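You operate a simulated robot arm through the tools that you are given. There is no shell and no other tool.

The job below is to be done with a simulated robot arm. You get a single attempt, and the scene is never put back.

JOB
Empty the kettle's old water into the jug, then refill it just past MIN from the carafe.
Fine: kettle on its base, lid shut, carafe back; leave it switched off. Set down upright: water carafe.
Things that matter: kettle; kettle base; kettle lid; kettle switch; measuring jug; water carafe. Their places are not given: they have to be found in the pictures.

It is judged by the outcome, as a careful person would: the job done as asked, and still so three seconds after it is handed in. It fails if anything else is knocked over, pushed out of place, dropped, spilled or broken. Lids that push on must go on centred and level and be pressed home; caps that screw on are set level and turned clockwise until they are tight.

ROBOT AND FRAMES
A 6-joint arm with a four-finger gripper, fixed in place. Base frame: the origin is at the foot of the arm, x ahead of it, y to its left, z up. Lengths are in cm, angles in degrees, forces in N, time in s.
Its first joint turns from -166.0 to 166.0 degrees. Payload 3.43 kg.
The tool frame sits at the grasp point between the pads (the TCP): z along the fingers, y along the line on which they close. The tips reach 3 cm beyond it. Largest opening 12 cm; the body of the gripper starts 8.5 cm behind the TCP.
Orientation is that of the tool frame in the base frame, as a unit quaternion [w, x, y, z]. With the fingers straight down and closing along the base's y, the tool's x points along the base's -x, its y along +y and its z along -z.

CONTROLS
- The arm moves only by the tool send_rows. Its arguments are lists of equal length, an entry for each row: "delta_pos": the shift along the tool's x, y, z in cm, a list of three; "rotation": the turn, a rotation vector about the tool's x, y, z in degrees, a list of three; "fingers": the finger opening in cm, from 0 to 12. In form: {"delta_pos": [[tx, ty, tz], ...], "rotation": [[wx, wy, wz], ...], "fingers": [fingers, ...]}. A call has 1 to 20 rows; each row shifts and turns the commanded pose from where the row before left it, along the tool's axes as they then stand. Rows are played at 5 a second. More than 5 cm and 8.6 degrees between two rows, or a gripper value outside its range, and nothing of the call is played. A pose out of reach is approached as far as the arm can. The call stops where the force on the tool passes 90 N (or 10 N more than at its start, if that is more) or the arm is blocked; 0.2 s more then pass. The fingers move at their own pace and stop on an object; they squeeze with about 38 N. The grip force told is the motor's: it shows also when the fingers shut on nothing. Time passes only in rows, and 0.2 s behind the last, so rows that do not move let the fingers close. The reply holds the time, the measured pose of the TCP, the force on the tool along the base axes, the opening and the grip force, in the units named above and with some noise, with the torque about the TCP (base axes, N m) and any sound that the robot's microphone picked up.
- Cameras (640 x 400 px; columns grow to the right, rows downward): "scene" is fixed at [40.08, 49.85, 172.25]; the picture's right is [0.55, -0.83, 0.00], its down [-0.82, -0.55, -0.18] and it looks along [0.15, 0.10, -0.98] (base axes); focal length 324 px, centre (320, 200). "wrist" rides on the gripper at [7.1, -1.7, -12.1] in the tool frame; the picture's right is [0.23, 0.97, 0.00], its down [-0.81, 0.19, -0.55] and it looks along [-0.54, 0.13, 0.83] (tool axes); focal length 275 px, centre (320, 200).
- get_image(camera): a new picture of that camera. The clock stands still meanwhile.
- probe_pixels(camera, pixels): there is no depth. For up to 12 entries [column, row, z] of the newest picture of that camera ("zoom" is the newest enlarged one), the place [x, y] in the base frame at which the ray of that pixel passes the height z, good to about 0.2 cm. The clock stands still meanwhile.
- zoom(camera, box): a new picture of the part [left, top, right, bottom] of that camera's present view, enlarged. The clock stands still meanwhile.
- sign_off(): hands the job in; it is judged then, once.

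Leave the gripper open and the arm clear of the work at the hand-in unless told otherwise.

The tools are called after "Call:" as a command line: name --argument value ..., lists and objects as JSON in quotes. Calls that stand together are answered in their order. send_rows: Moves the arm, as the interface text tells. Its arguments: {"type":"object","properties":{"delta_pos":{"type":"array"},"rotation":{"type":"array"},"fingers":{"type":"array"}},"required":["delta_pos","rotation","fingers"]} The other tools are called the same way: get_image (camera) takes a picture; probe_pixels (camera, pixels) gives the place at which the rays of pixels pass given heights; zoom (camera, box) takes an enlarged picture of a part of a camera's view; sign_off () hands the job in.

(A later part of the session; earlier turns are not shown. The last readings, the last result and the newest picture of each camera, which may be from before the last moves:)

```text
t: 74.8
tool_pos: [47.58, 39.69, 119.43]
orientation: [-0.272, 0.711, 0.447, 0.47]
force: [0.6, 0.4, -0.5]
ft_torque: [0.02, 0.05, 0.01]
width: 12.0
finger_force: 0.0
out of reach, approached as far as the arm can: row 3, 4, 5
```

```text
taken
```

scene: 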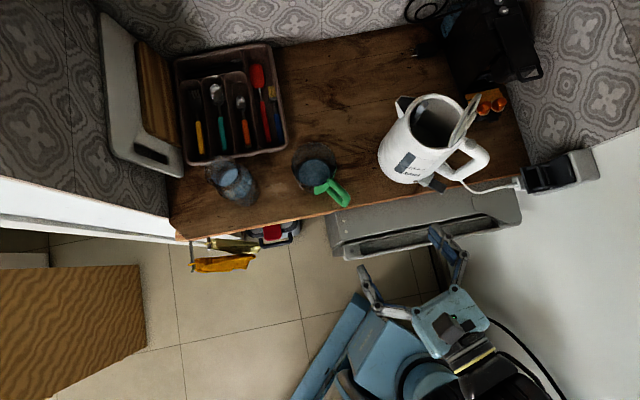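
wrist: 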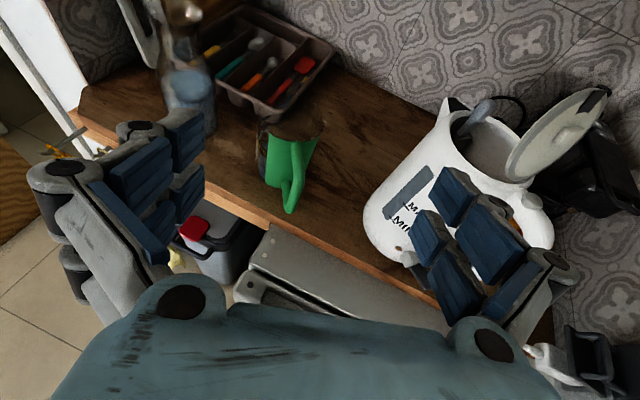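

The limit is the arm's inner reach (wrist too close to the base). I'll go outward first, then sideways toward the carafe at a larger radius.

Call:
send_rows --delta_pos '[[1.34, 0.35, 3], [1.34, 0.35, 3], [1.34, 0.35, 3], [-0.257, -3.7, 1.97], [-0.257, -3.7, 1.97], [-0.257, -3.7, 1.97], [-0.257, -3.7, 1.97], [-0.257, -3.7, 1.97], [0, 0, 0]]' --rotation '[[0, 0, 0], [0, 0, 0], [0, 0, 0], [0, 0, 0], [0, 0, 0], [0, 0, 0], [0, 0, 0], [0, 0, 0], [0, 0, 0]]' --fingers '[12, 12, 12, 12, 12, 12, 12, 12, 12]'

Call:
get_image --camera "wrist"

Call:
get_image --camera "scene"

```text
t: 76.8
tool_pos: [55.62, 56.03, 113.89]
orientation: [-0.282, 0.712, 0.445, 0.465]
force: [0.5, -0.6, 0.4]
ft_torque: [0.03, 0.0, -0.04]
width: 11.99
finger_force: 0.1
out of reach, approached as far as the arm can: row 4, 5, 6, 7, 8
```

```text
taken
```

wrist: 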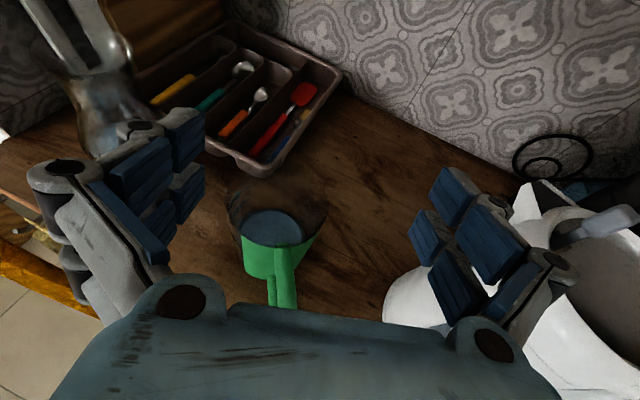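

```text
taken
```

scene: 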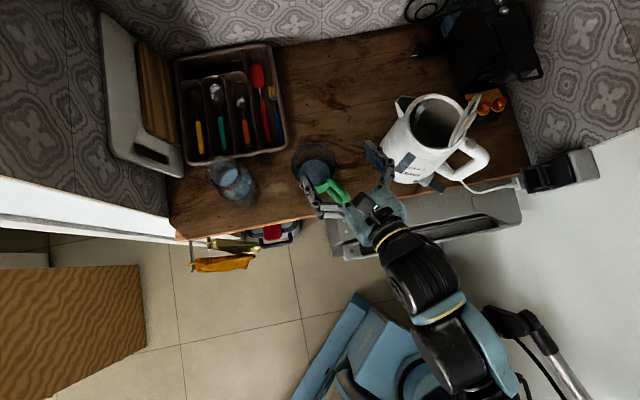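

I'm at a wrist limit with this "camera-up" orientation. The start orientation family (camera toward the robot) is the natural one, so I'll rise clear, point the gripper down and unwind it.

Call:
send_rows --delta_pos '[[3.6, 0.12, -1.64], [3.6, 0.12, -1.64], [3.6, 0.12, -1.64], [3.6, 0.12, -1.64], [0, 0, 0], [0, 0, 0], [0, 0, 0], [0, 0, 0], [0, 0, 0], [0, 0, 0], [0, 0, 0], [0, 0, 0], [0, 0, 0]]' --rotation '[[0, 0, 0], [0, 0, 0], [0, 0, 0], [0, 0, 0], [0, -8.2, 0], [0, -8.2, 0], [0, -8.2, 0], [0, -8.2, 0], [0, -8.2, 0], [0, -8.2, 0], [0, -8.2, 0], [0, -8.2, 0], [0, 0, 0]]' --fingers '[12, 12, 12, 12, 12, 12, 12, 12, 12, 12, 12, 12, 12]'

```text
t: 79.6
tool_pos: [61.85, 51.76, 129.74]
orientation: [0.0, 0.857, 0.515, 0.0]
force: [-0.4, 0.3, 0.2]
ft_torque: [0.04, -0.05, 0.01]
width: 11.98
finger_force: 0.0
out of reach, approached as far as the arm can: row 1, 5, 6, 7, 8, 9, 10, 11, 12
```

Now pointing down at (61.9, 51.8, 129.7). Unwind about the vertical by −170°.

Call:
send_rows --delta_pos '[[0, 0, 0], [0, 0, 0], [0, 0, 0], [0, 0, 0], [0, 0, 0], [0, 0, 0], [0, 0, 0], [0, 0, 0], [0, 0, 0], [0, 0, 0], [0, 0, 0], [0, 0, 0], [0, 0, 0], [0, 0, 0], [0, 0, 0], [0, 0, 0], [0, 0, 0], [0, 0, 0], [0, 0, 0], [0, 0, 0]]' --rotation '[[0, 0, -8.5], [0, 0, -8.5], [0, 0, -8.5], [0, 0, -8.5], [0, 0, -8.5], [0, 0, -8.5], [0, 0, -8.5], [0, 0, -8.5], [0, 0, -8.5], [0, 0, -8.5], [0, 0, -8.5], [0, 0, -8.5], [0, 0, -8.5], [0, 0, -8.5], [0, 0, -8.5], [0, 0, -8.5], [0, 0, -8.5], [0, 0, -8.5], [0, 0, -8.5], [0, 0, -8.5]]' --fingers '[12, 12, 12, 12, 12, 12, 12, 12, 12, 12, 12, 12, 12, 12, 12, 12, 12, 12, 12, 12]'

Call:
get_image --camera "scene"

Call:
get_image --camera "wrist"

```text
t: 83.8
tool_pos: [61.96, 51.79, 129.73]
orientation: [0.001, -0.434, 0.901, -0.003]
force: [0.0, -0.6, -0.4]
ft_torque: [-0.02, 0.01, 0.04]
width: 12.0
finger_force: 0.0
```

```text
taken
```

scene: 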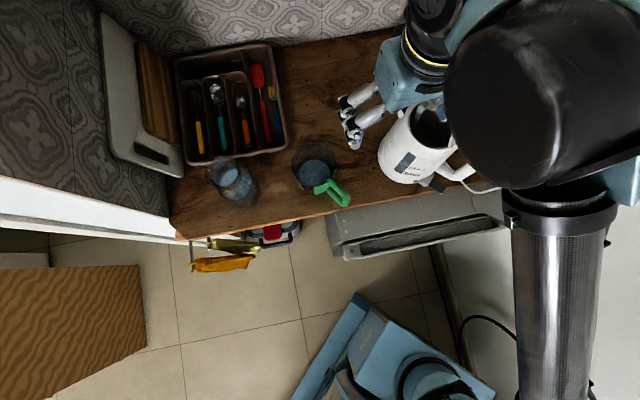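

```text
taken
```

wrist: 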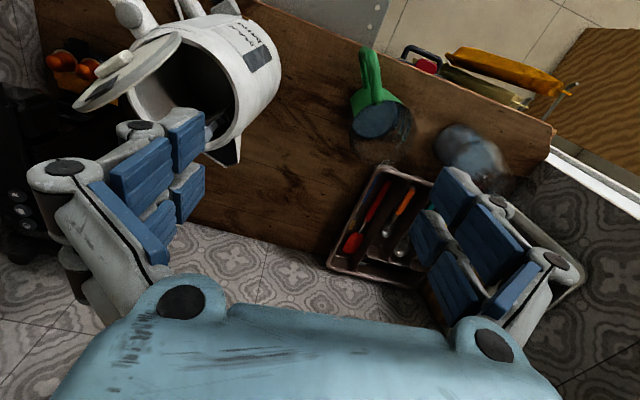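

Unwound. The wrist view now shows the open kettle at (185,90) and the carafe at (470,155). Zoom on both.

Call:
zoom --camera "wrist" --box '[100, 10, 290, 170]'

Call:
zoom --camera "wrist" --box '[330, 40, 540, 200]'

```text
2.50 times, centred on (195, 90) of wrist
```

zoom: 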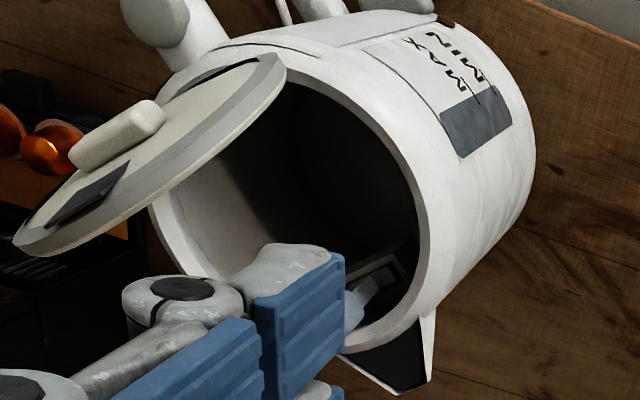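

```text
2.50 times, centred on (435, 120) of wrist
```

zoom: 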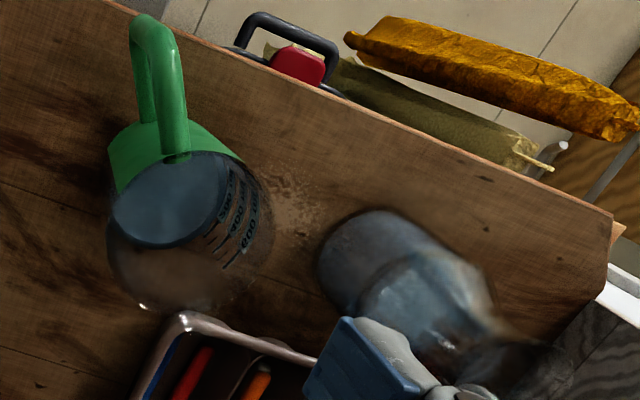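

The kettle is empty inside. Next, move over to face the carafe in this orientation, with the gripper pitched 40° outward for a side view.

Call:
send_rows --delta_pos '[[1.5, 3.44, 0.59], [1.5, 3.44, 0.59], [1.5, 3.44, 0.59], [1.5, 3.44, 0.59], [1.5, 3.44, 0.59], [1.5, 3.44, 0.59], [1.5, 3.44, 0.59], [1.5, 3.44, 0.59], [0, 0, 0], [0, 0, 0], [0, 0, 0], [0, 0, 0], [0, 0, 0], [0, 0, 0], [0, 0, 0], [0, 0, 0]]' --rotation '[[0, 0, 0], [0, 0, 0], [0, 0, 0], [0, 0, 0], [0, 0, 0], [0, 0, 0], [0, 0, 0], [0, 0, 0], [0, 0, -4.75], [0, 0, -4.75], [0, -8, 0], [0, -8, 0], [0, -8, 0], [0, -8, 0], [0, -8, 0], [0, 0, 0]]' --fingers '[12, 12, 12, 12, 12, 12, 12, 12, 12, 12, 12, 12, 12, 12, 12, 12]'

Call:
get_image --camera "wrist"

Call:
get_image --camera "scene"

```text
t: 87.2
tool_pos: [32.97, 59.76, 124.9]
orientation: [0.297, -0.475, 0.81, 0.172]
force: [-0.1, 0.1, -0.4]
ft_torque: [-0.01, -0.03, 0.0]
width: 12.01
finger_force: 0.0
```

```text
taken
```

wrist: 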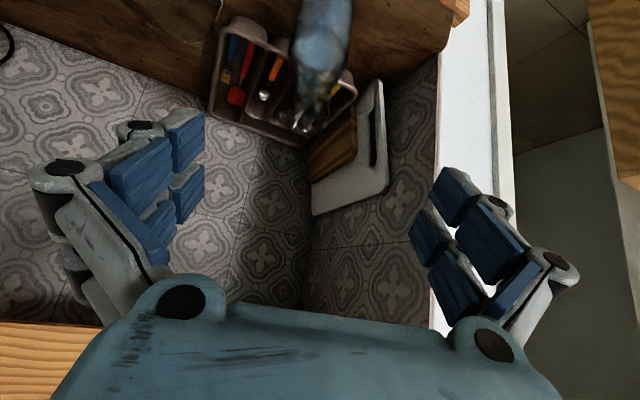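

```text
taken
```

scene: 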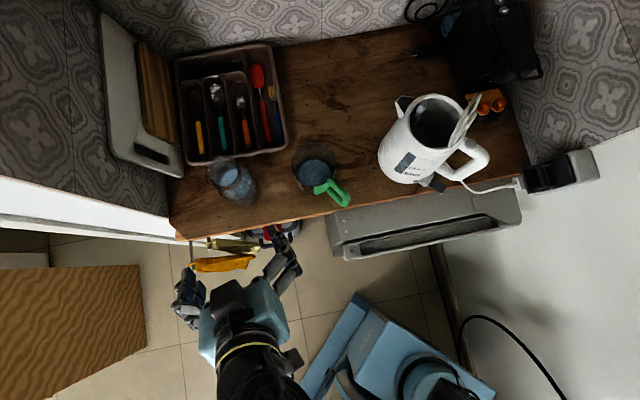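

The carafe is at the top centre (325,60). Lower 14 cm to bring it to mid-picture.

Call:
send_rows --delta_pos '[[2.26, 0, 2.67], [2.26, 0, 2.67], [2.26, 0, 2.67], [2.26, 0, 2.67], [0, 0, 0]]' --rotation '[[0, 0, 0], [0, 0, 0], [0, 0, 0], [0, 0, 0], [0, 0, 0]]' --fingers '[12, 12, 12, 12, 12]'

Call:
get_image --camera "wrist"

Call:
zoom --camera "wrist" --box '[220, 20, 420, 200]'

```text
t: 88.4
tool_pos: [33.06, 59.57, 110.69]
orientation: [0.296, -0.476, 0.81, 0.171]
force: [-0.1, 0.7, -0.3]
ft_torque: [0.0, 0.02, 0.0]
width: 11.99
finger_force: 0.0
```

```text
taken
```

wrist: 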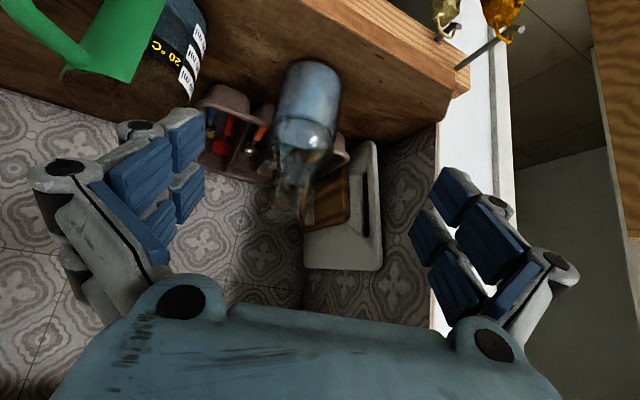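

```text
2.22 times, centred on (320, 110) of wrist
```

zoom: 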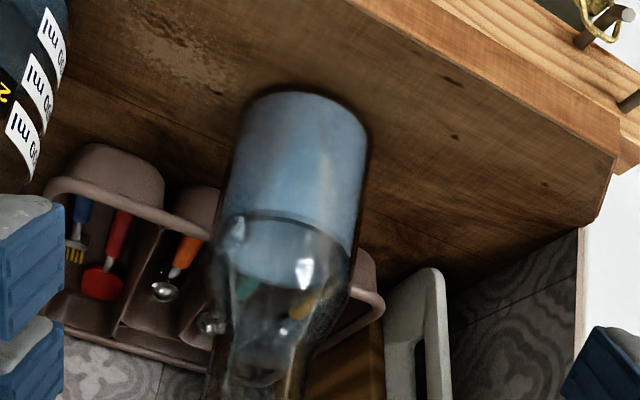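

Call:
zoom --camera "wrist" --box '[240, 50, 380, 240]'

Call:
zoom --camera "wrist" --box '[250, 110, 360, 235]'

Call:
zoom --camera "scene" --box '[195, 140, 275, 215]'

```text
2.11 times, centred on (310, 145) of wrist
```

zoom: 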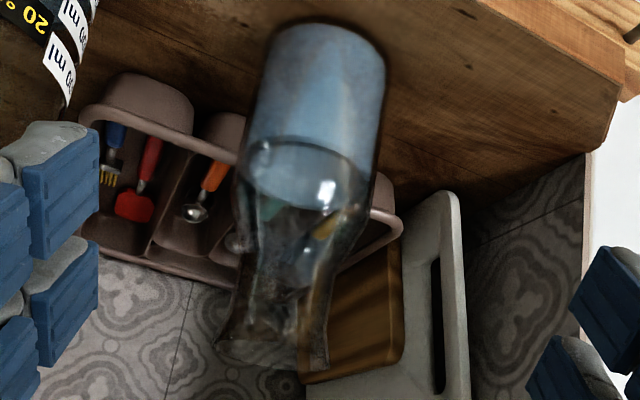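

```text
3.20 times, centred on (305, 172) of wrist
```

zoom: 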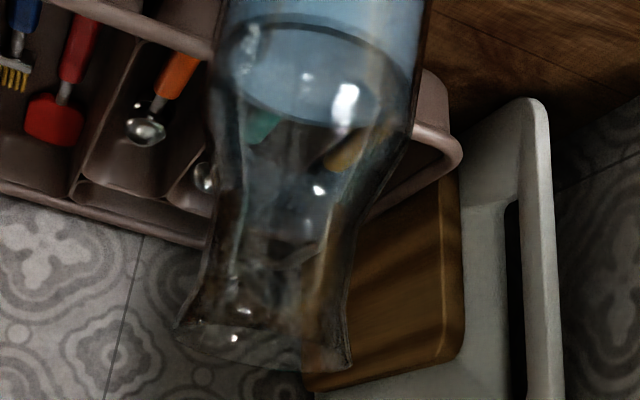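

```text
5.33 times, centred on (235, 178) of scene
```

zoom: 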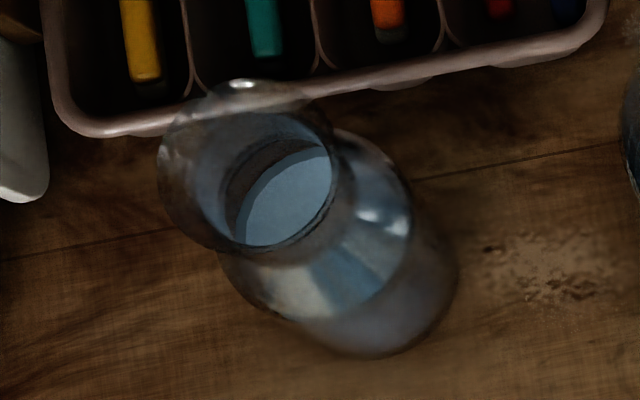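

The carafe has a straight body (~8.7 cm wide), shoulder, narrow neck, flared rim, about 60% full. I'll probe key points in both cameras to fix its axis and heights.

Call:
probe_pixels --camera "scene" --pixels '[[246.3, 192.6, 86], [221.5, 171.4, 106], [221.5, 171.4, 110], [221.5, 171.4, 114], [228.5, 180, 100], [228.5, 180, 106]]'

Call:
probe_pixels --camera "wrist" --pixels '[[312.4, 64.4, 86], [312.4, 64.4, 88], [286, 220, 106], [286, 220, 110], [285, 215, 112], [300, 178, 100], [300, 178, 104], [300, 178, 108], [282, 140, 96], [341, 150, 96]]'

```text
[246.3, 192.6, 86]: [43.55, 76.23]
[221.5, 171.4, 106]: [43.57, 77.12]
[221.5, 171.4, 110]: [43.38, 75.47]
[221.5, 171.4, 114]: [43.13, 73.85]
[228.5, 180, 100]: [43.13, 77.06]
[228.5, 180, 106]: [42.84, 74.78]
```

```text
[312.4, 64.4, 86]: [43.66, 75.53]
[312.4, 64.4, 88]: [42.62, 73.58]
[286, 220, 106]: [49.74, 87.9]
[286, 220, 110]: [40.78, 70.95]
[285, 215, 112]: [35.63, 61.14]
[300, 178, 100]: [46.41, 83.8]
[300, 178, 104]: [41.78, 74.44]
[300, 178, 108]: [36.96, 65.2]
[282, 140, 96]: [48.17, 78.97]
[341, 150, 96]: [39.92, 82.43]
```

Rim is at about (43.4, 76.0, 108.7). The bottom height disagrees slightly with my counter estimate, so I'll recheck the counter height from the counter's front-left corner in both views.

Call:
zoom --camera "scene" --box '[150, 200, 230, 260]'

Call:
zoom --camera "wrist" --box '[390, 60, 480, 140]'

```text
6.67 times, centred on (190, 230) of scene
```

zoom: 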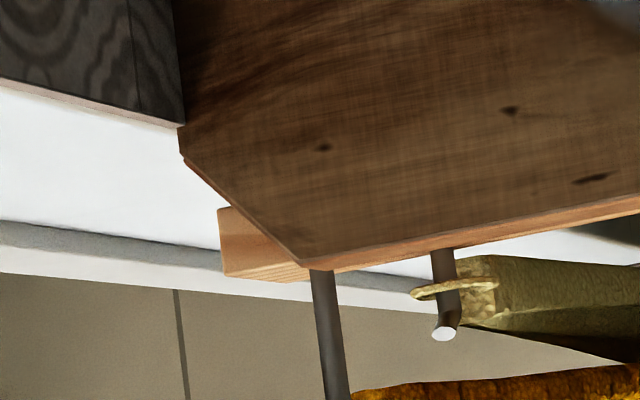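

```text
5.00 times, centred on (435, 100) of wrist
```

zoom: 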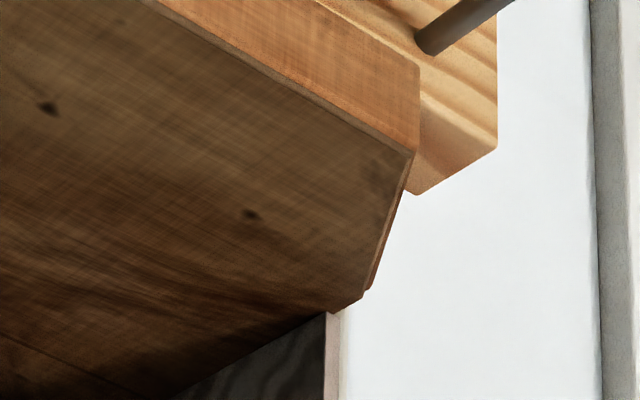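

Call:
probe_pixels --camera "scene" --pixels '[[187.3, 239.3, 84], [187.3, 239.3, 90], [190.45, 222.05, 84], [190.45, 222.05, 90]]'

Call:
probe_pixels --camera "wrist" --pixels '[[453.6, 90.4, 84], [453.6, 90.4, 90], [421, 102.8, 84], [421, 102.8, 90]]'

```text
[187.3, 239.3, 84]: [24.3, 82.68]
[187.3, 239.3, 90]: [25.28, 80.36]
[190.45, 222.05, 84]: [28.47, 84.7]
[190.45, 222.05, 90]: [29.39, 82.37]
```

```text
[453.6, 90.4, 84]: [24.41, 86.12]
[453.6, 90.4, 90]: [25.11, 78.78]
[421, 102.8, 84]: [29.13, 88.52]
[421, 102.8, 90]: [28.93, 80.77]
```

Counter top is at z≈88.1 by two independent points, so the carafe is ~20.6 cm tall, axis ≈ (43.4, 76.0), body ~7.8 cm across, straight up to z≈100. I'll grip its body at z≈96 with the gripper pitched 25° down. Go to the pre-grasp point.

Call:
send_rows --delta_pos '[[0, 0, 0], [0, 0, 0], [0, 0, 0], [1.275, -0.23, 2.95], [1.275, -0.23, 2.95], [1.275, -0.23, 2.95], [1.275, -0.23, 2.95], [0, 0, 0]]' --rotation '[[0, -8.3, 0], [0, -8.3, 0], [0, -8.3, 0], [0, 0, 0], [0, 0, 0], [0, 0, 0], [0, 0, 0], [0, 0, 0]]' --fingers '[12, 12, 12, 12, 12, 12, 12, 12]'

Call:
get_image --camera "wrist"

Call:
get_image --camera "scene"

```text
t: 90.2
tool_pos: [38.03, 66.58, 101.06]
orientation: [0.464, -0.428, 0.727, 0.271]
force: [0.1, -0.1, -0.4]
ft_torque: [-0.04, 0.01, 0.02]
width: 11.99
finger_force: 0.0
```

```text
taken
```

wrist: 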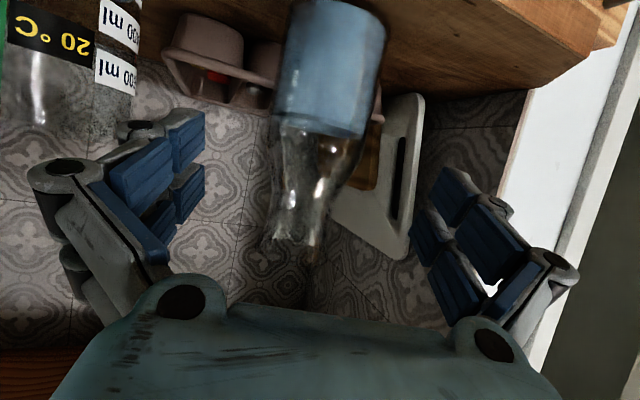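

```text
taken
```

scene: 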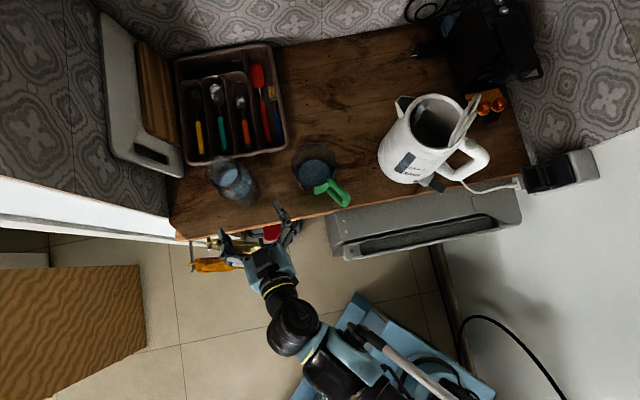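

The carafe is centred ahead of the gripper (centre ≈ (325,118)). Its water reaches about z≈97, i.e. ~350 ml. Advance 12 cm with fingers open 11 cm, correcting 4 mm sideways.

Call:
send_rows --delta_pos '[[0.16, 0.1, 2.4], [0.16, 0.1, 2.4], [0.16, 0.1, 2.4], [0.16, 0.1, 2.4], [0, 0, 0]]' --rotation '[[0, 0, 0], [0, 0, 0], [0, 0, 0], [0, 0, 0], [0, 0, 0]]' --fingers '[11, 11, 11, 11, 11]'

Call:
get_image --camera "wrist"

Call:
zoom --camera "scene" --box '[180, 120, 320, 250]'

```text
t: 91.4
tool_pos: [41.75, 74.1, 96.56]
orientation: [0.464, -0.428, 0.727, 0.269]
force: [0.7, 0.4, 0.5]
ft_torque: [0.03, 0.02, -0.03]
width: 10.99
finger_force: 0.1
```

```text
taken
```

wrist: 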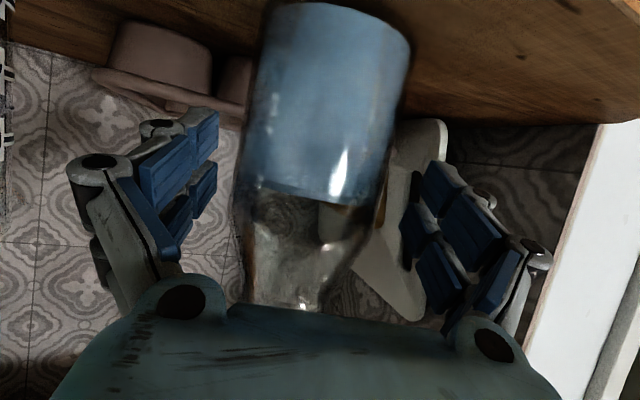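

```text
3.08 times, centred on (250, 185) of scene
```

zoom: 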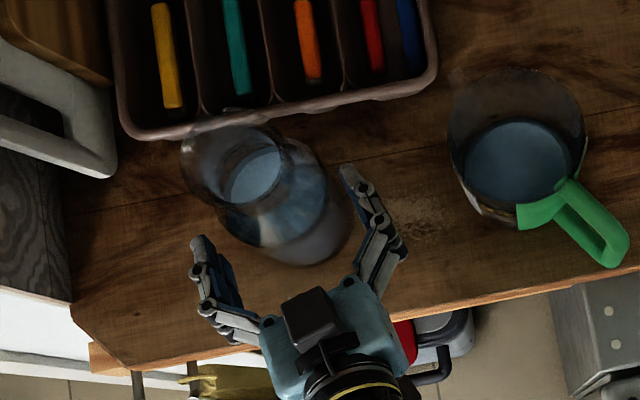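

Well centred between the fingers. Advance the last 2.7 cm and close gently.

Call:
send_rows --delta_pos '[[0.05, 0, 1.35], [0.05, 0, 1.35], [0, 0, 0], [0, 0, 0], [0, 0, 0], [0, 0, 0], [0, 0, 0]]' --rotation '[[0, 0, 0], [0, 0, 0], [0, 0, 0], [0, 0, 0], [0, 0, 0], [0, 0, 0], [0, 0, 0]]' --fingers '[11, 11, 10, 9, 8, 6, 6]'

Call:
get_image --camera "wrist"

Call:
zoom --camera "scene" --box '[180, 120, 320, 250]'

```text
t: 93.0
tool_pos: [42.78, 76.13, 95.31]
orientation: [0.464, -0.429, 0.727, 0.271]
force: [-0.2, -3.0, 3.7]
ft_torque: [-0.11, 0.02, 0.02]
width: 8.62
finger_force: 38.3
```

```text
taken
```

wrist: 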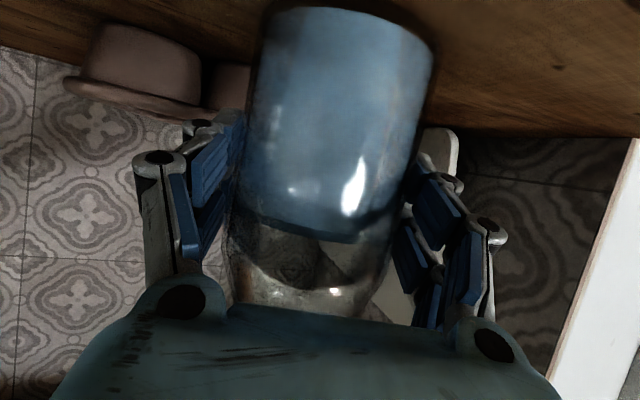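

```text
3.08 times, centred on (250, 185) of scene
```

zoom: 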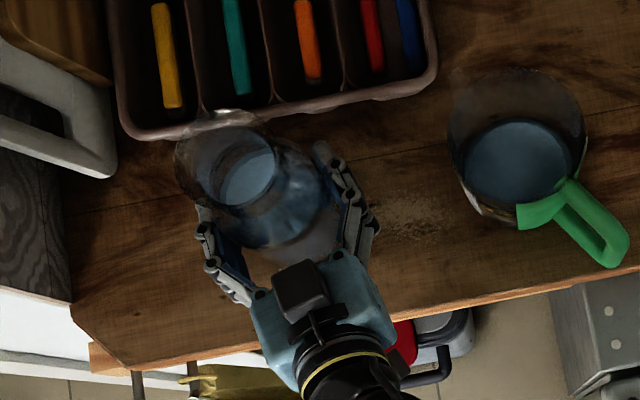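

Gripped (8.6 cm, 38 N). Lift 4 cm slowly and read the weight a few times.

Call:
send_rows --delta_pos '[[-0.45, 0, -0.21], [-0.9, 0, -0.42], [-0.9, 0, -0.42], [-0.9, 0, -0.42], [-0.45, 0, -0.21], [0, 0, 0], [0, 0, 0]]' --rotation '[[0, 0, 0], [0, 0, 0], [0, 0, 0], [0, 0, 0], [0, 0, 0], [0, 0, 0], [0, 0, 0]]' --fingers '[6, 6, 6, 6, 6, 6, 6]'

Call:
send_rows --delta_pos '[[0, 0, 0]]' --rotation '[[0, 0, 0]]' --fingers '[6]'

Call:
send_rows --delta_pos '[[0, 0, 0]]' --rotation '[[0, 0, 0]]' --fingers '[6]'

Call:
get_image --camera "wrist"

```text
t: 94.6
tool_pos: [42.94, 76.22, 99.32]
orientation: [0.464, -0.429, 0.727, 0.27]
force: [0.6, -0.4, -5.9]
ft_torque: [-0.02, 0.04, 0.0]
width: 8.64
finger_force: 38.5
```

```text
t: 95.0
tool_pos: [42.8, 76.3, 99.31]
orientation: [0.463, -0.428, 0.727, 0.27]
force: [0.1, 0.0, -5.9]
ft_torque: [-0.03, 0.04, 0.01]
width: 8.65
finger_force: 38.2
```

```text
t: 95.4
tool_pos: [42.9, 76.23, 99.37]
orientation: [0.464, -0.428, 0.727, 0.27]
force: [0.1, 0.0, -5.7]
ft_torque: [-0.02, 0.0, -0.02]
width: 8.66
finger_force: 37.7
```

```text
taken
```

wrist: 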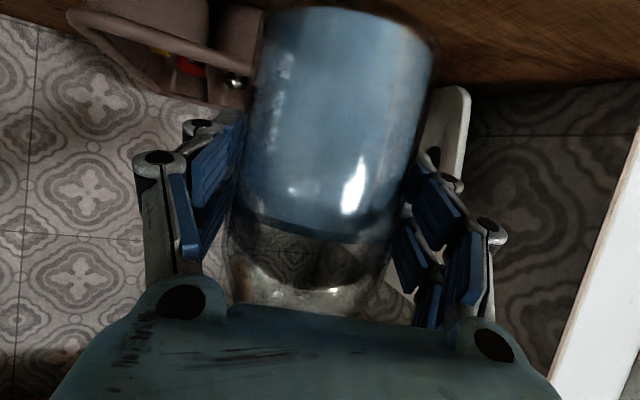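

The carafe weighs ~5.8 N in hand, and the wrist view shows its water line clearly (row ≈235), which will let me measure how much I pour. Before pouring, I'll determine the MIN mark's height on the kettle from the scene view.

Call:
zoom --camera "scene" --box '[385, 130, 455, 200]'

Call:
zoom --camera "scene" --box '[395, 80, 485, 160]'

```text
5.71 times, centred on (420, 165) of scene
```

zoom: 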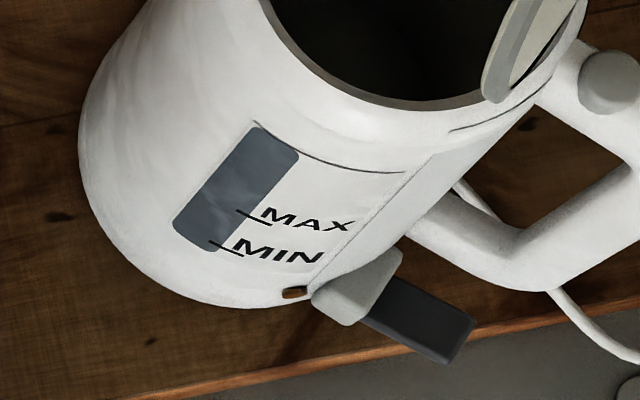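

```text
5.00 times, centred on (440, 120) of scene
```

zoom: 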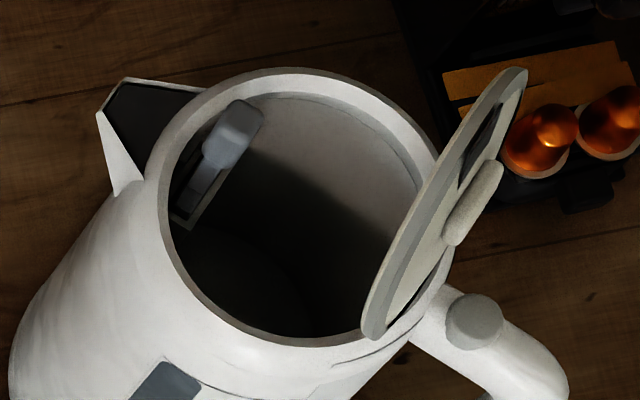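

Call:
probe_pixels --camera "scene" --pixels '[[403.4, 173.2, 90], [403.4, 173.2, 96], [408.1, 167.6, 92], [408.1, 167.6, 100], [397.8, 172, 90], [397.8, 172, 96], [412.1, 154.1, 100], [412.1, 154.1, 108], [395, 183, 90], [383, 150, 90]]'

```text
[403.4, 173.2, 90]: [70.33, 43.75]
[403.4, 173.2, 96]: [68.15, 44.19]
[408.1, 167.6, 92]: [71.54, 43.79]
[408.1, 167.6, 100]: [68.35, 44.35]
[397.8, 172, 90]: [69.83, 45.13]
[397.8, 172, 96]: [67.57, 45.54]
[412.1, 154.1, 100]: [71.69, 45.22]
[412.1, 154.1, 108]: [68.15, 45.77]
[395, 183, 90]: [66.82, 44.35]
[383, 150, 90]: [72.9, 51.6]
```

Window/tick geometry: MIN ≈ z 93.2, MAX ≈ 97.3, window bottom ≈ 92.3 (old water was below the window, so it showed nothing). Now raise the carafe to z≈120 and carry it toward the kettle, passing well above the jug.

Call:
send_rows --delta_pos '[[-1.0, 0, -0.47], [-2.0, 0, -0.94], [-2.0, 0, -0.94], [-2.0, 0, -0.94], [-2.0, 0, -0.94], [-2.0, 0, -0.94], [-2.0, 0, -0.94], [-2.0, 0, -0.94], [-2.0, 0, -0.94], [-1.8, 0, -0.84], [0, 0, 0], [0, 0, 0]]' --rotation '[[0, 0, 0], [0, 0, 0], [0, 0, 0], [0, 0, 0], [0, 0, 0], [0, 0, 0], [0, 0, 0], [0, 0, 0], [0, 0, 0], [0, 0, 0], [0, 0, 0], [0, 0, 0]]' --fingers '[6, 6, 6, 6, 6, 6, 6, 6, 6, 6, 6, 6]'

```text
t: 98.0
tool_pos: [42.8, 76.33, 120.12]
orientation: [0.464, -0.428, 0.727, 0.27]
force: [0.5, -0.3, -6.2]
ft_torque: [-0.02, 0.02, -0.05]
width: 8.61
finger_force: 37.6
```

Call:
send_rows --delta_pos '[[-0.095, -2.045, 0.216], [-0.095, -2.045, 0.216], [-0.095, -2.045, 0.216], [-0.095, -2.045, 0.216], [-0.095, -2.045, 0.216], [-0.095, -2.045, 0.216], [-0.095, -2.045, 0.216], [-0.095, -2.045, 0.216], [0, 0, 0], [0, 0, 0], [0, 0, 0], [0, 0, 0], [0, 0, 0], [0, 0, 0], [0, 0, 0], [0, 0, 0], [0, 0, 0]]' --rotation '[[0, 0, 0], [0, 0, 0], [0, 0, 0], [0, 0, 0], [0, 0, 0], [0, 0, 0], [0, 0, 0], [0, 0, 0], [4.42, 0.02, 2.07], [4.42, 0.02, 2.07], [4.42, 0.02, 2.07], [4.42, 0.02, 2.07], [4.42, 0.02, 2.07], [4.42, 0.02, 2.07], [4.42, 0.02, 2.07], [4.42, 0.02, 2.07], [0, 0, 0]]' --fingers '[6, 6, 6, 6, 6, 6, 6, 6, 6, 6, 6, 6, 6, 6, 6, 6, 6]'

Call:
get_image --camera "scene"

Call:
get_image --camera "wrist"

```text
t: 101.6
tool_pos: [57.95, 69.97, 120.14]
orientation: [0.527, -0.16, 0.828, 0.099]
force: [-0.5, 0.4, -5.8]
ft_torque: [0.0, 0.03, 0.01]
width: 8.65
finger_force: 37.6
```

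```text
taken
```

scene: 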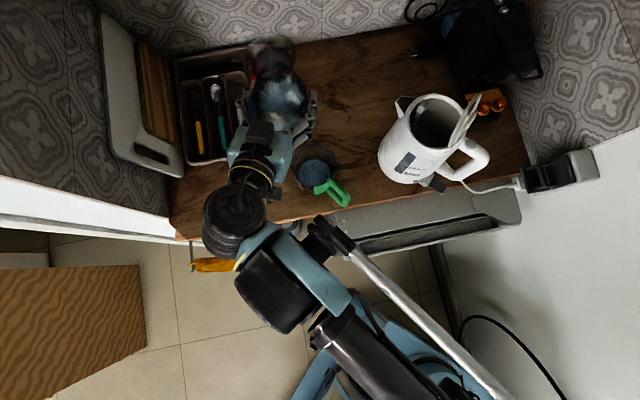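

```text
taken
```

wrist: 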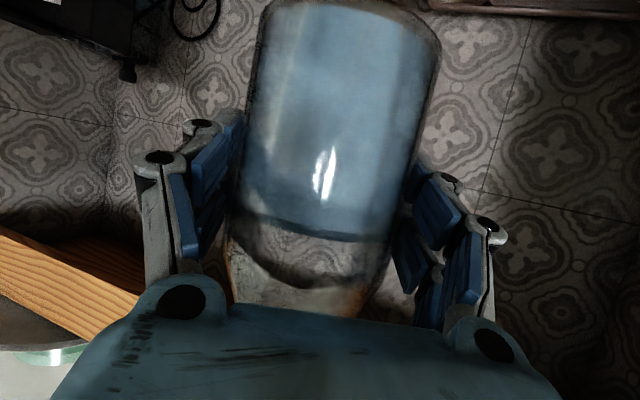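

Carafe steady, water line visible at row ≈238. Continue to the staging point beside the kettle's spout side at (76.4, 60.6, 120).

Call:
send_rows --delta_pos '[[-0.57, -1.554, 1.24], [-0.57, -1.554, 1.24], [-0.57, -1.554, 1.24], [-0.57, -1.554, 1.24], [-0.57, -1.554, 1.24], [-0.57, -1.554, 1.24], [-0.57, -1.554, 1.24], [-0.57, -1.554, 1.24], [-0.57, -1.554, 1.24], [-0.57, -1.554, 1.24], [0, 0, 0], [0, 0, 0]]' --rotation '[[0, 0, 0], [0, 0, 0], [0, 0, 0], [0, 0, 0], [0, 0, 0], [0, 0, 0], [0, 0, 0], [0, 0, 0], [0, 0, 0], [0, 0, 0], [0, 0, 0], [0, 0, 0]]' --fingers '[6, 6, 6, 6, 6, 6, 6, 6, 6, 6, 6, 6]'

Call:
get_image --camera "scene"

Call:
get_image --camera "wrist"

```text
t: 104.2
tool_pos: [76.34, 60.5, 119.9]
orientation: [0.527, -0.161, 0.828, 0.1]
force: [-0.8, 0.3, -6.8]
ft_torque: [0.02, 0.03, -0.05]
width: 8.63
finger_force: 37.9
```

```text
taken
```

scene: 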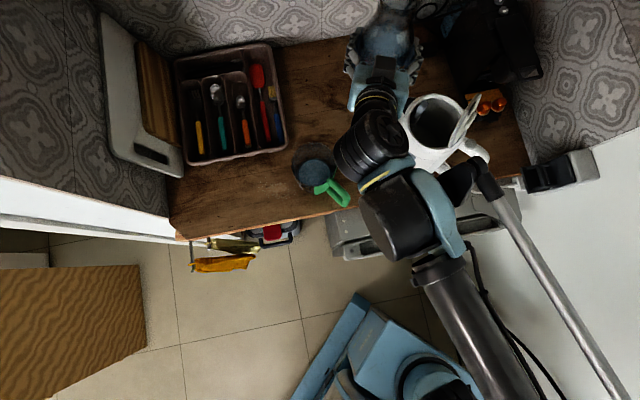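

```text
taken
```

wrist: 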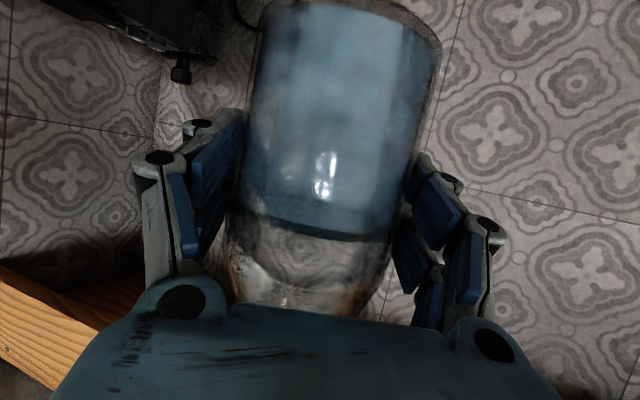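

In position. Start rolling the carafe toward the kettle: 65° first (below the angle where it should start to pour).

Call:
send_rows --delta_pos '[[0, 0, 0], [0, 0, 0], [0, 0, 0], [0, 0, 0], [0, 0, 0], [0, 0, 0], [0, 0, 0], [0, 0, 0], [0, 0, 0], [0, 0, 0], [0, 0, 0], [0, 0, 0], [0, 0, 0], [0, 0, 0]]' --rotation '[[0, 0, 5], [0, 0, 5], [0, 0, 5], [0, 0, 5], [0, 0, 5], [0, 0, 5], [0, 0, 5], [0, 0, 5], [0, 0, 5], [0, 0, 5], [0, 0, 5], [0, 0, 5], [0, 0, 5], [0, 0, 0]]' --fingers '[6, 6, 6, 6, 6, 6, 6, 6, 6, 6, 6, 6, 6, 6]'

Call:
get_image --camera "scene"

Call:
get_image --camera "wrist"

```text
t: 107.2
tool_pos: [76.44, 60.65, 120.01]
orientation: [0.391, 0.309, 0.785, 0.368]
force: [0.0, 1.3, -6.6]
ft_torque: [0.08, 0.0, -0.04]
width: 8.64
finger_force: 37.6
```

```text
taken
```

scene: 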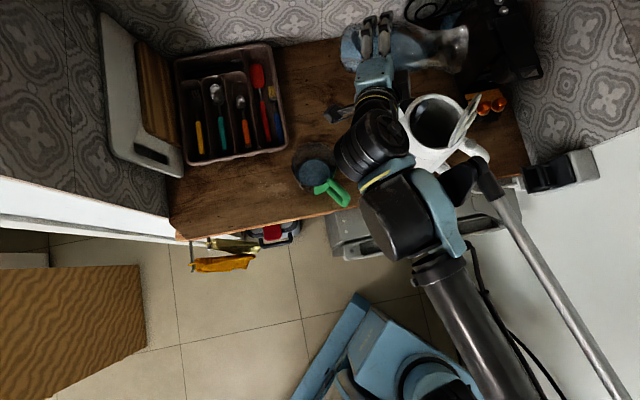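

```text
taken
```

wrist: 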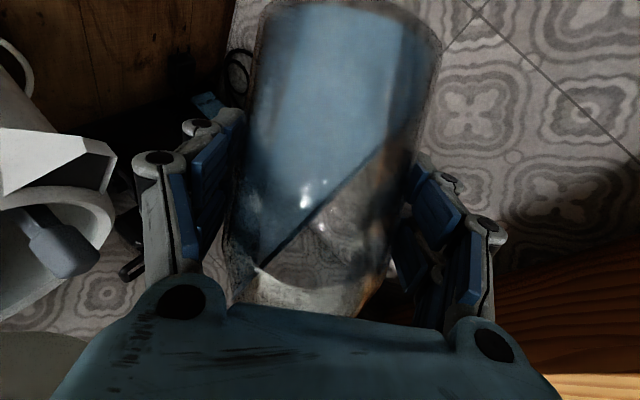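

The water surface tilts visibly and is still ~1–2 cm short of the lip; carafe rim is where computed. Lower 5 cm and shift 1.1 cm back so the lip will sit just above the kettle's mouth.

Call:
send_rows --delta_pos '[[0.927, -1.167, 0.827], [0.927, -1.167, 0.827], [0.927, -1.167, 0.827], [0, 0, 0]]' --rotation '[[0, 0, 0], [0, 0, 0], [0, 0, 0], [0, 0, 0]]' --fingers '[6, 6, 6, 6]'

Call:
zoom --camera "scene" --box '[330, 0, 500, 180]'

Call:
get_image --camera "wrist"

```text
t: 108.2
tool_pos: [76.44, 61.63, 115.02]
orientation: [0.392, 0.309, 0.785, 0.367]
force: [-0.6, -0.9, -5.8]
ft_torque: [0.08, 0.01, 0.0]
width: 8.65
finger_force: 37.9
```

```text
2.22 times, centred on (415, 90) of scene
```

zoom: 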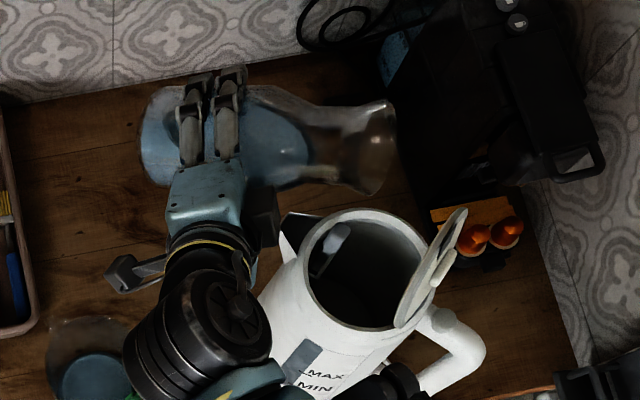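

```text
taken
```

wrist: 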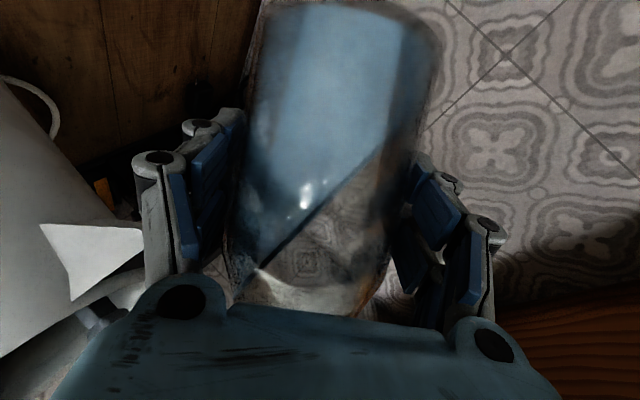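

Everything lines up with the computation. Roll on slowly, 2° per row, to 77° and look for the first flow.

Call:
send_rows --delta_pos '[[0, 0, 0], [0, 0, 0], [0, 0, 0], [0, 0, 0], [0, 0, 0], [0, 0, 0], [0, 0, 0]]' --rotation '[[0, 0, 2], [0, 0, 2], [0, 0, 2], [0, 0, 2], [0, 0, 2], [0, 0, 2], [0, 0, 0]]' --fingers '[6, 6, 6, 6, 6, 6, 6]'

Call:
zoom --camera "scene" --box '[350, 20, 500, 160]'

Call:
get_image --camera "wrist"

```text
t: 109.8
tool_pos: [76.4, 61.58, 114.91]
orientation: [0.35, 0.391, 0.748, 0.406]
force: [0.0, 0.1, -5.6]
ft_torque: [0.06, 0.03, 0.0]
width: 8.66
finger_force: 38.4
```

```text
2.86 times, centred on (425, 90) of scene
```

zoom: 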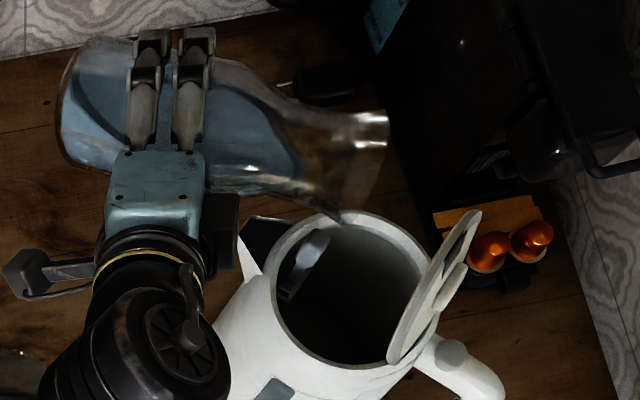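

```text
taken
```

wrist: 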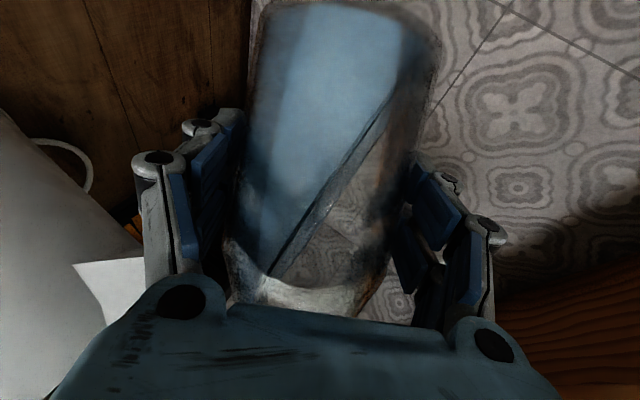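

The lip's low point shows at scene (431,96), about (76.3, 49.1): inside the mouth but close to its spout-side edge. Shift 1.5 cm toward the mouth's centre before continuing.

Call:
send_rows --delta_pos '[[-0.585, -0.32, -0.375], [-0.585, -0.32, -0.375], [0, 0, 0], [0, 0, 0], [0, 0, 0], [0, 0, 0]]' --rotation '[[0, 0, 0], [0, 0, 0], [0, 0, 2], [0, 0, 2], [0, 0, 1], [0, 0, 0]]' --fingers '[6, 6, 6, 6, 6, 6]'

Call:
zoom --camera "scene" --box '[380, 50, 480, 150]'

Call:
get_image --camera "wrist"

```text
t: 111.2
tool_pos: [76.15, 60.26, 114.96]
orientation: [0.332, 0.423, 0.73, 0.421]
force: [-0.3, -0.5, -5.6]
ft_torque: [0.06, 0.02, 0.04]
width: 8.63
finger_force: 38.1
```

```text
4.00 times, centred on (430, 100) of scene
```

zoom: 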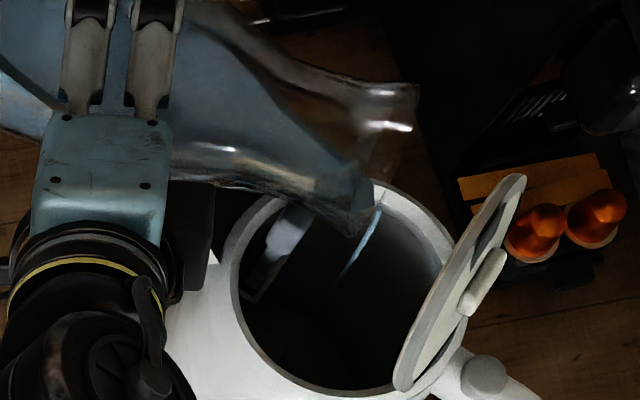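

```text
taken
```

wrist: 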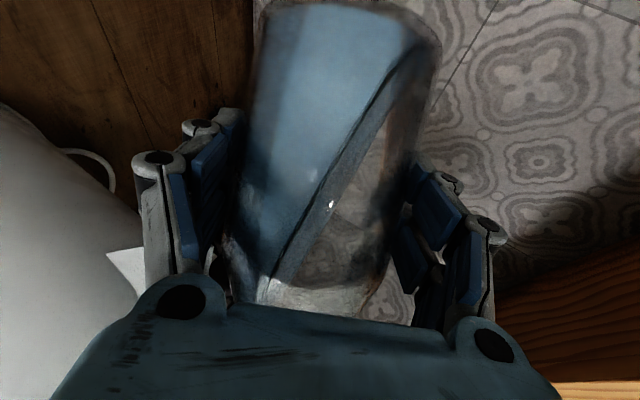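

A thin stream is running from the lip straight into the kettle's mouth (zoom (378,205)→(345,275)). Increase the tilt by 4° and let it run for a second.

Call:
send_rows --delta_pos '[[0, 0, 0], [0, 0, 0], [0, 0, 0], [0, 0, 0], [0, 0, 0], [0, 0, 0]]' --rotation '[[0, 0, 1], [0, 0, 1], [0, 0, 1], [0, 0, 1], [0, 0, 0], [0, 0, 0]]' --fingers '[6, 6, 6, 6, 6, 6]'

Call:
zoom --camera "scene" --box '[380, 50, 480, 150]'

Call:
get_image --camera "wrist"

```text
t: 112.6
tool_pos: [76.02, 60.21, 115.04]
orientation: [0.318, 0.447, 0.715, 0.433]
force: [1.1, 1.1, -0.8]
ft_torque: [-0.45, 0.01, 0.1]
width: 8.66
finger_force: 37.6
```

```text
4.00 times, centred on (430, 100) of scene
```

zoom: 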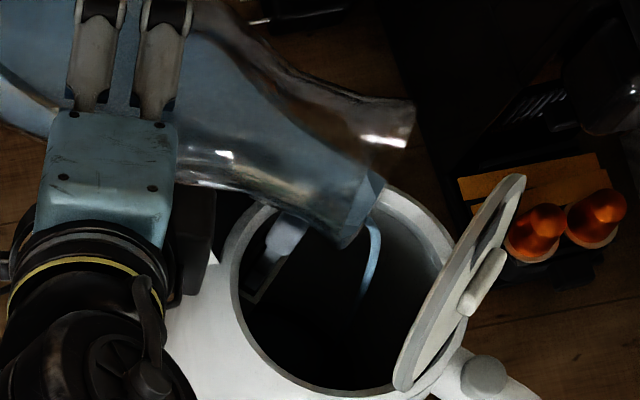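

```text
taken
```

wrist: 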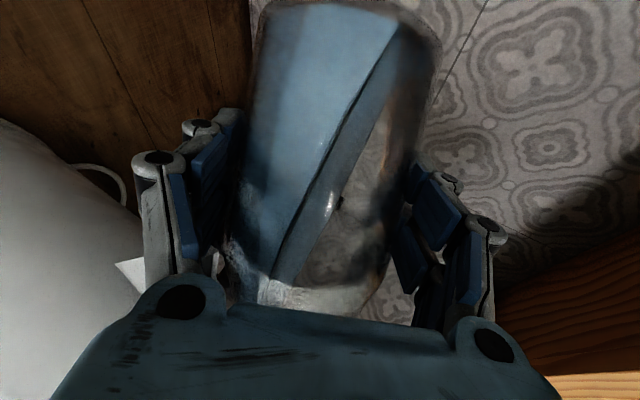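

Force reading changed (carafe carried partly by something ~10 cm toward the kettle): the neck is resting on the filter tab. Raise it 2 cm right away.

Call:
send_rows --delta_pos '[[-0.068, 0.903, -0.422], [-0.068, 0.903, -0.422], [0, 0, 0]]' --rotation '[[0, 0, 0], [0, 0, 0], [0, 0, 0]]' --fingers '[6, 6, 6]'

Call:
zoom --camera "scene" --box '[380, 50, 480, 150]'

```text
t: 113.4
tool_pos: [76.08, 60.24, 116.93]
orientation: [0.319, 0.447, 0.715, 0.433]
force: [-0.1, 0.3, -6.2]
ft_torque: [0.07, 0.01, -0.01]
width: 8.63
finger_force: 38.1
```

```text
4.00 times, centred on (430, 100) of scene
```

zoom: 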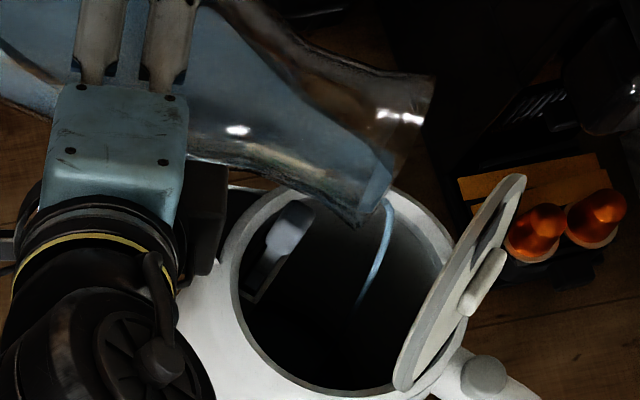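

Clear again (no contact load), stream still inside the mouth. Tilt 3° more and run for about a second, checking the load.

Call:
send_rows --delta_pos '[[0, 0, 0], [0, 0, 0], [0, 0, 0], [0, 0, 0], [0, 0, 0], [0, 0, 0]]' --rotation '[[0, 0, 1], [0, 0, 1], [0, 0, 1], [0, 0, 0], [0, 0, 0], [0, 0, 0]]' --fingers '[6, 6, 6, 6, 6, 6]'

Call:
zoom --camera "scene" --box '[380, 50, 480, 150]'

Call:
get_image --camera "wrist"

```text
t: 114.8
tool_pos: [76.1, 60.13, 116.96]
orientation: [0.307, 0.466, 0.703, 0.441]
force: [-0.5, -0.2, -5.6]
ft_torque: [0.07, 0.01, 0.03]
width: 8.64
finger_force: 37.8
```

```text
4.00 times, centred on (430, 100) of scene
```

zoom: 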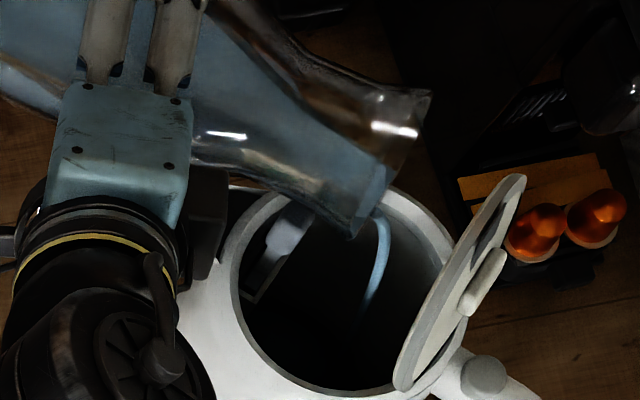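

```text
taken
```

wrist: 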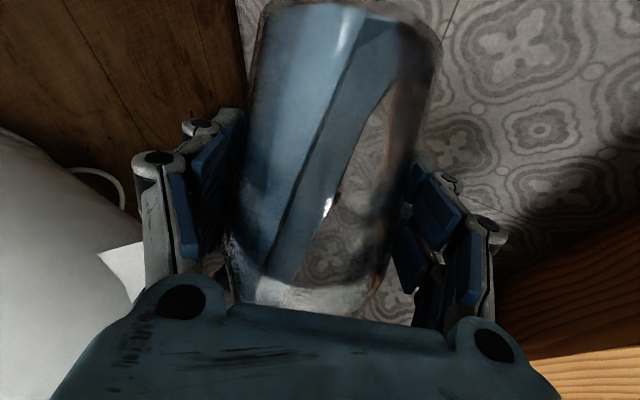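

Stream is good and lands inside. Tilt 4° more and run on.

Call:
send_rows --delta_pos '[[0, 0, 0], [0, 0, 0], [0, 0, 0], [0, 0, 0], [0, 0, 0], [0, 0, 0], [0, 0, 0], [0, 0, 0]]' --rotation '[[0, 0, 1], [0, 0, 1], [0, 0, 1], [0, 0, 1], [0, 0, 0], [0, 0, 0], [0, 0, 0], [0, 0, 0]]' --fingers '[6, 6, 6, 6, 6, 6, 6, 6]'

Call:
zoom --camera "scene" --box '[380, 50, 480, 150]'

Call:
get_image --camera "wrist"

```text
t: 116.6
tool_pos: [76.12, 60.22, 117.01]
orientation: [0.291, 0.49, 0.686, 0.451]
force: [-0.7, 0.2, -3.5]
ft_torque: [0.08, 0.0, -0.02]
width: 8.68
finger_force: 38.3
```

```text
4.00 times, centred on (430, 100) of scene
```

zoom: 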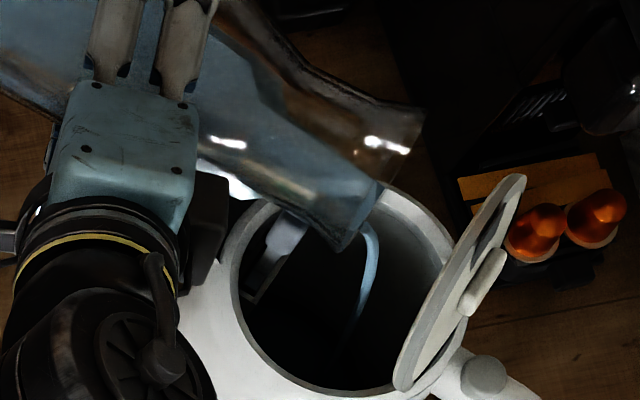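

```text
taken
```

wrist: 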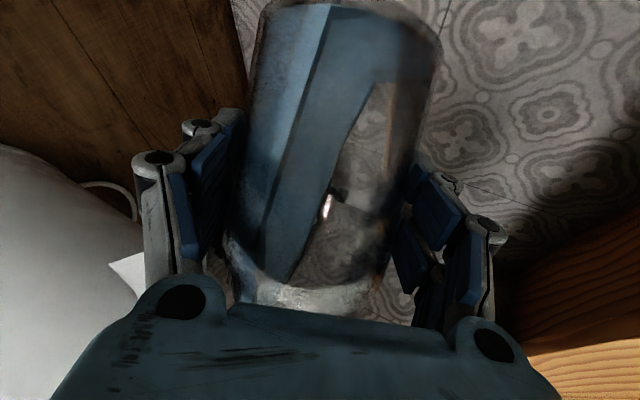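

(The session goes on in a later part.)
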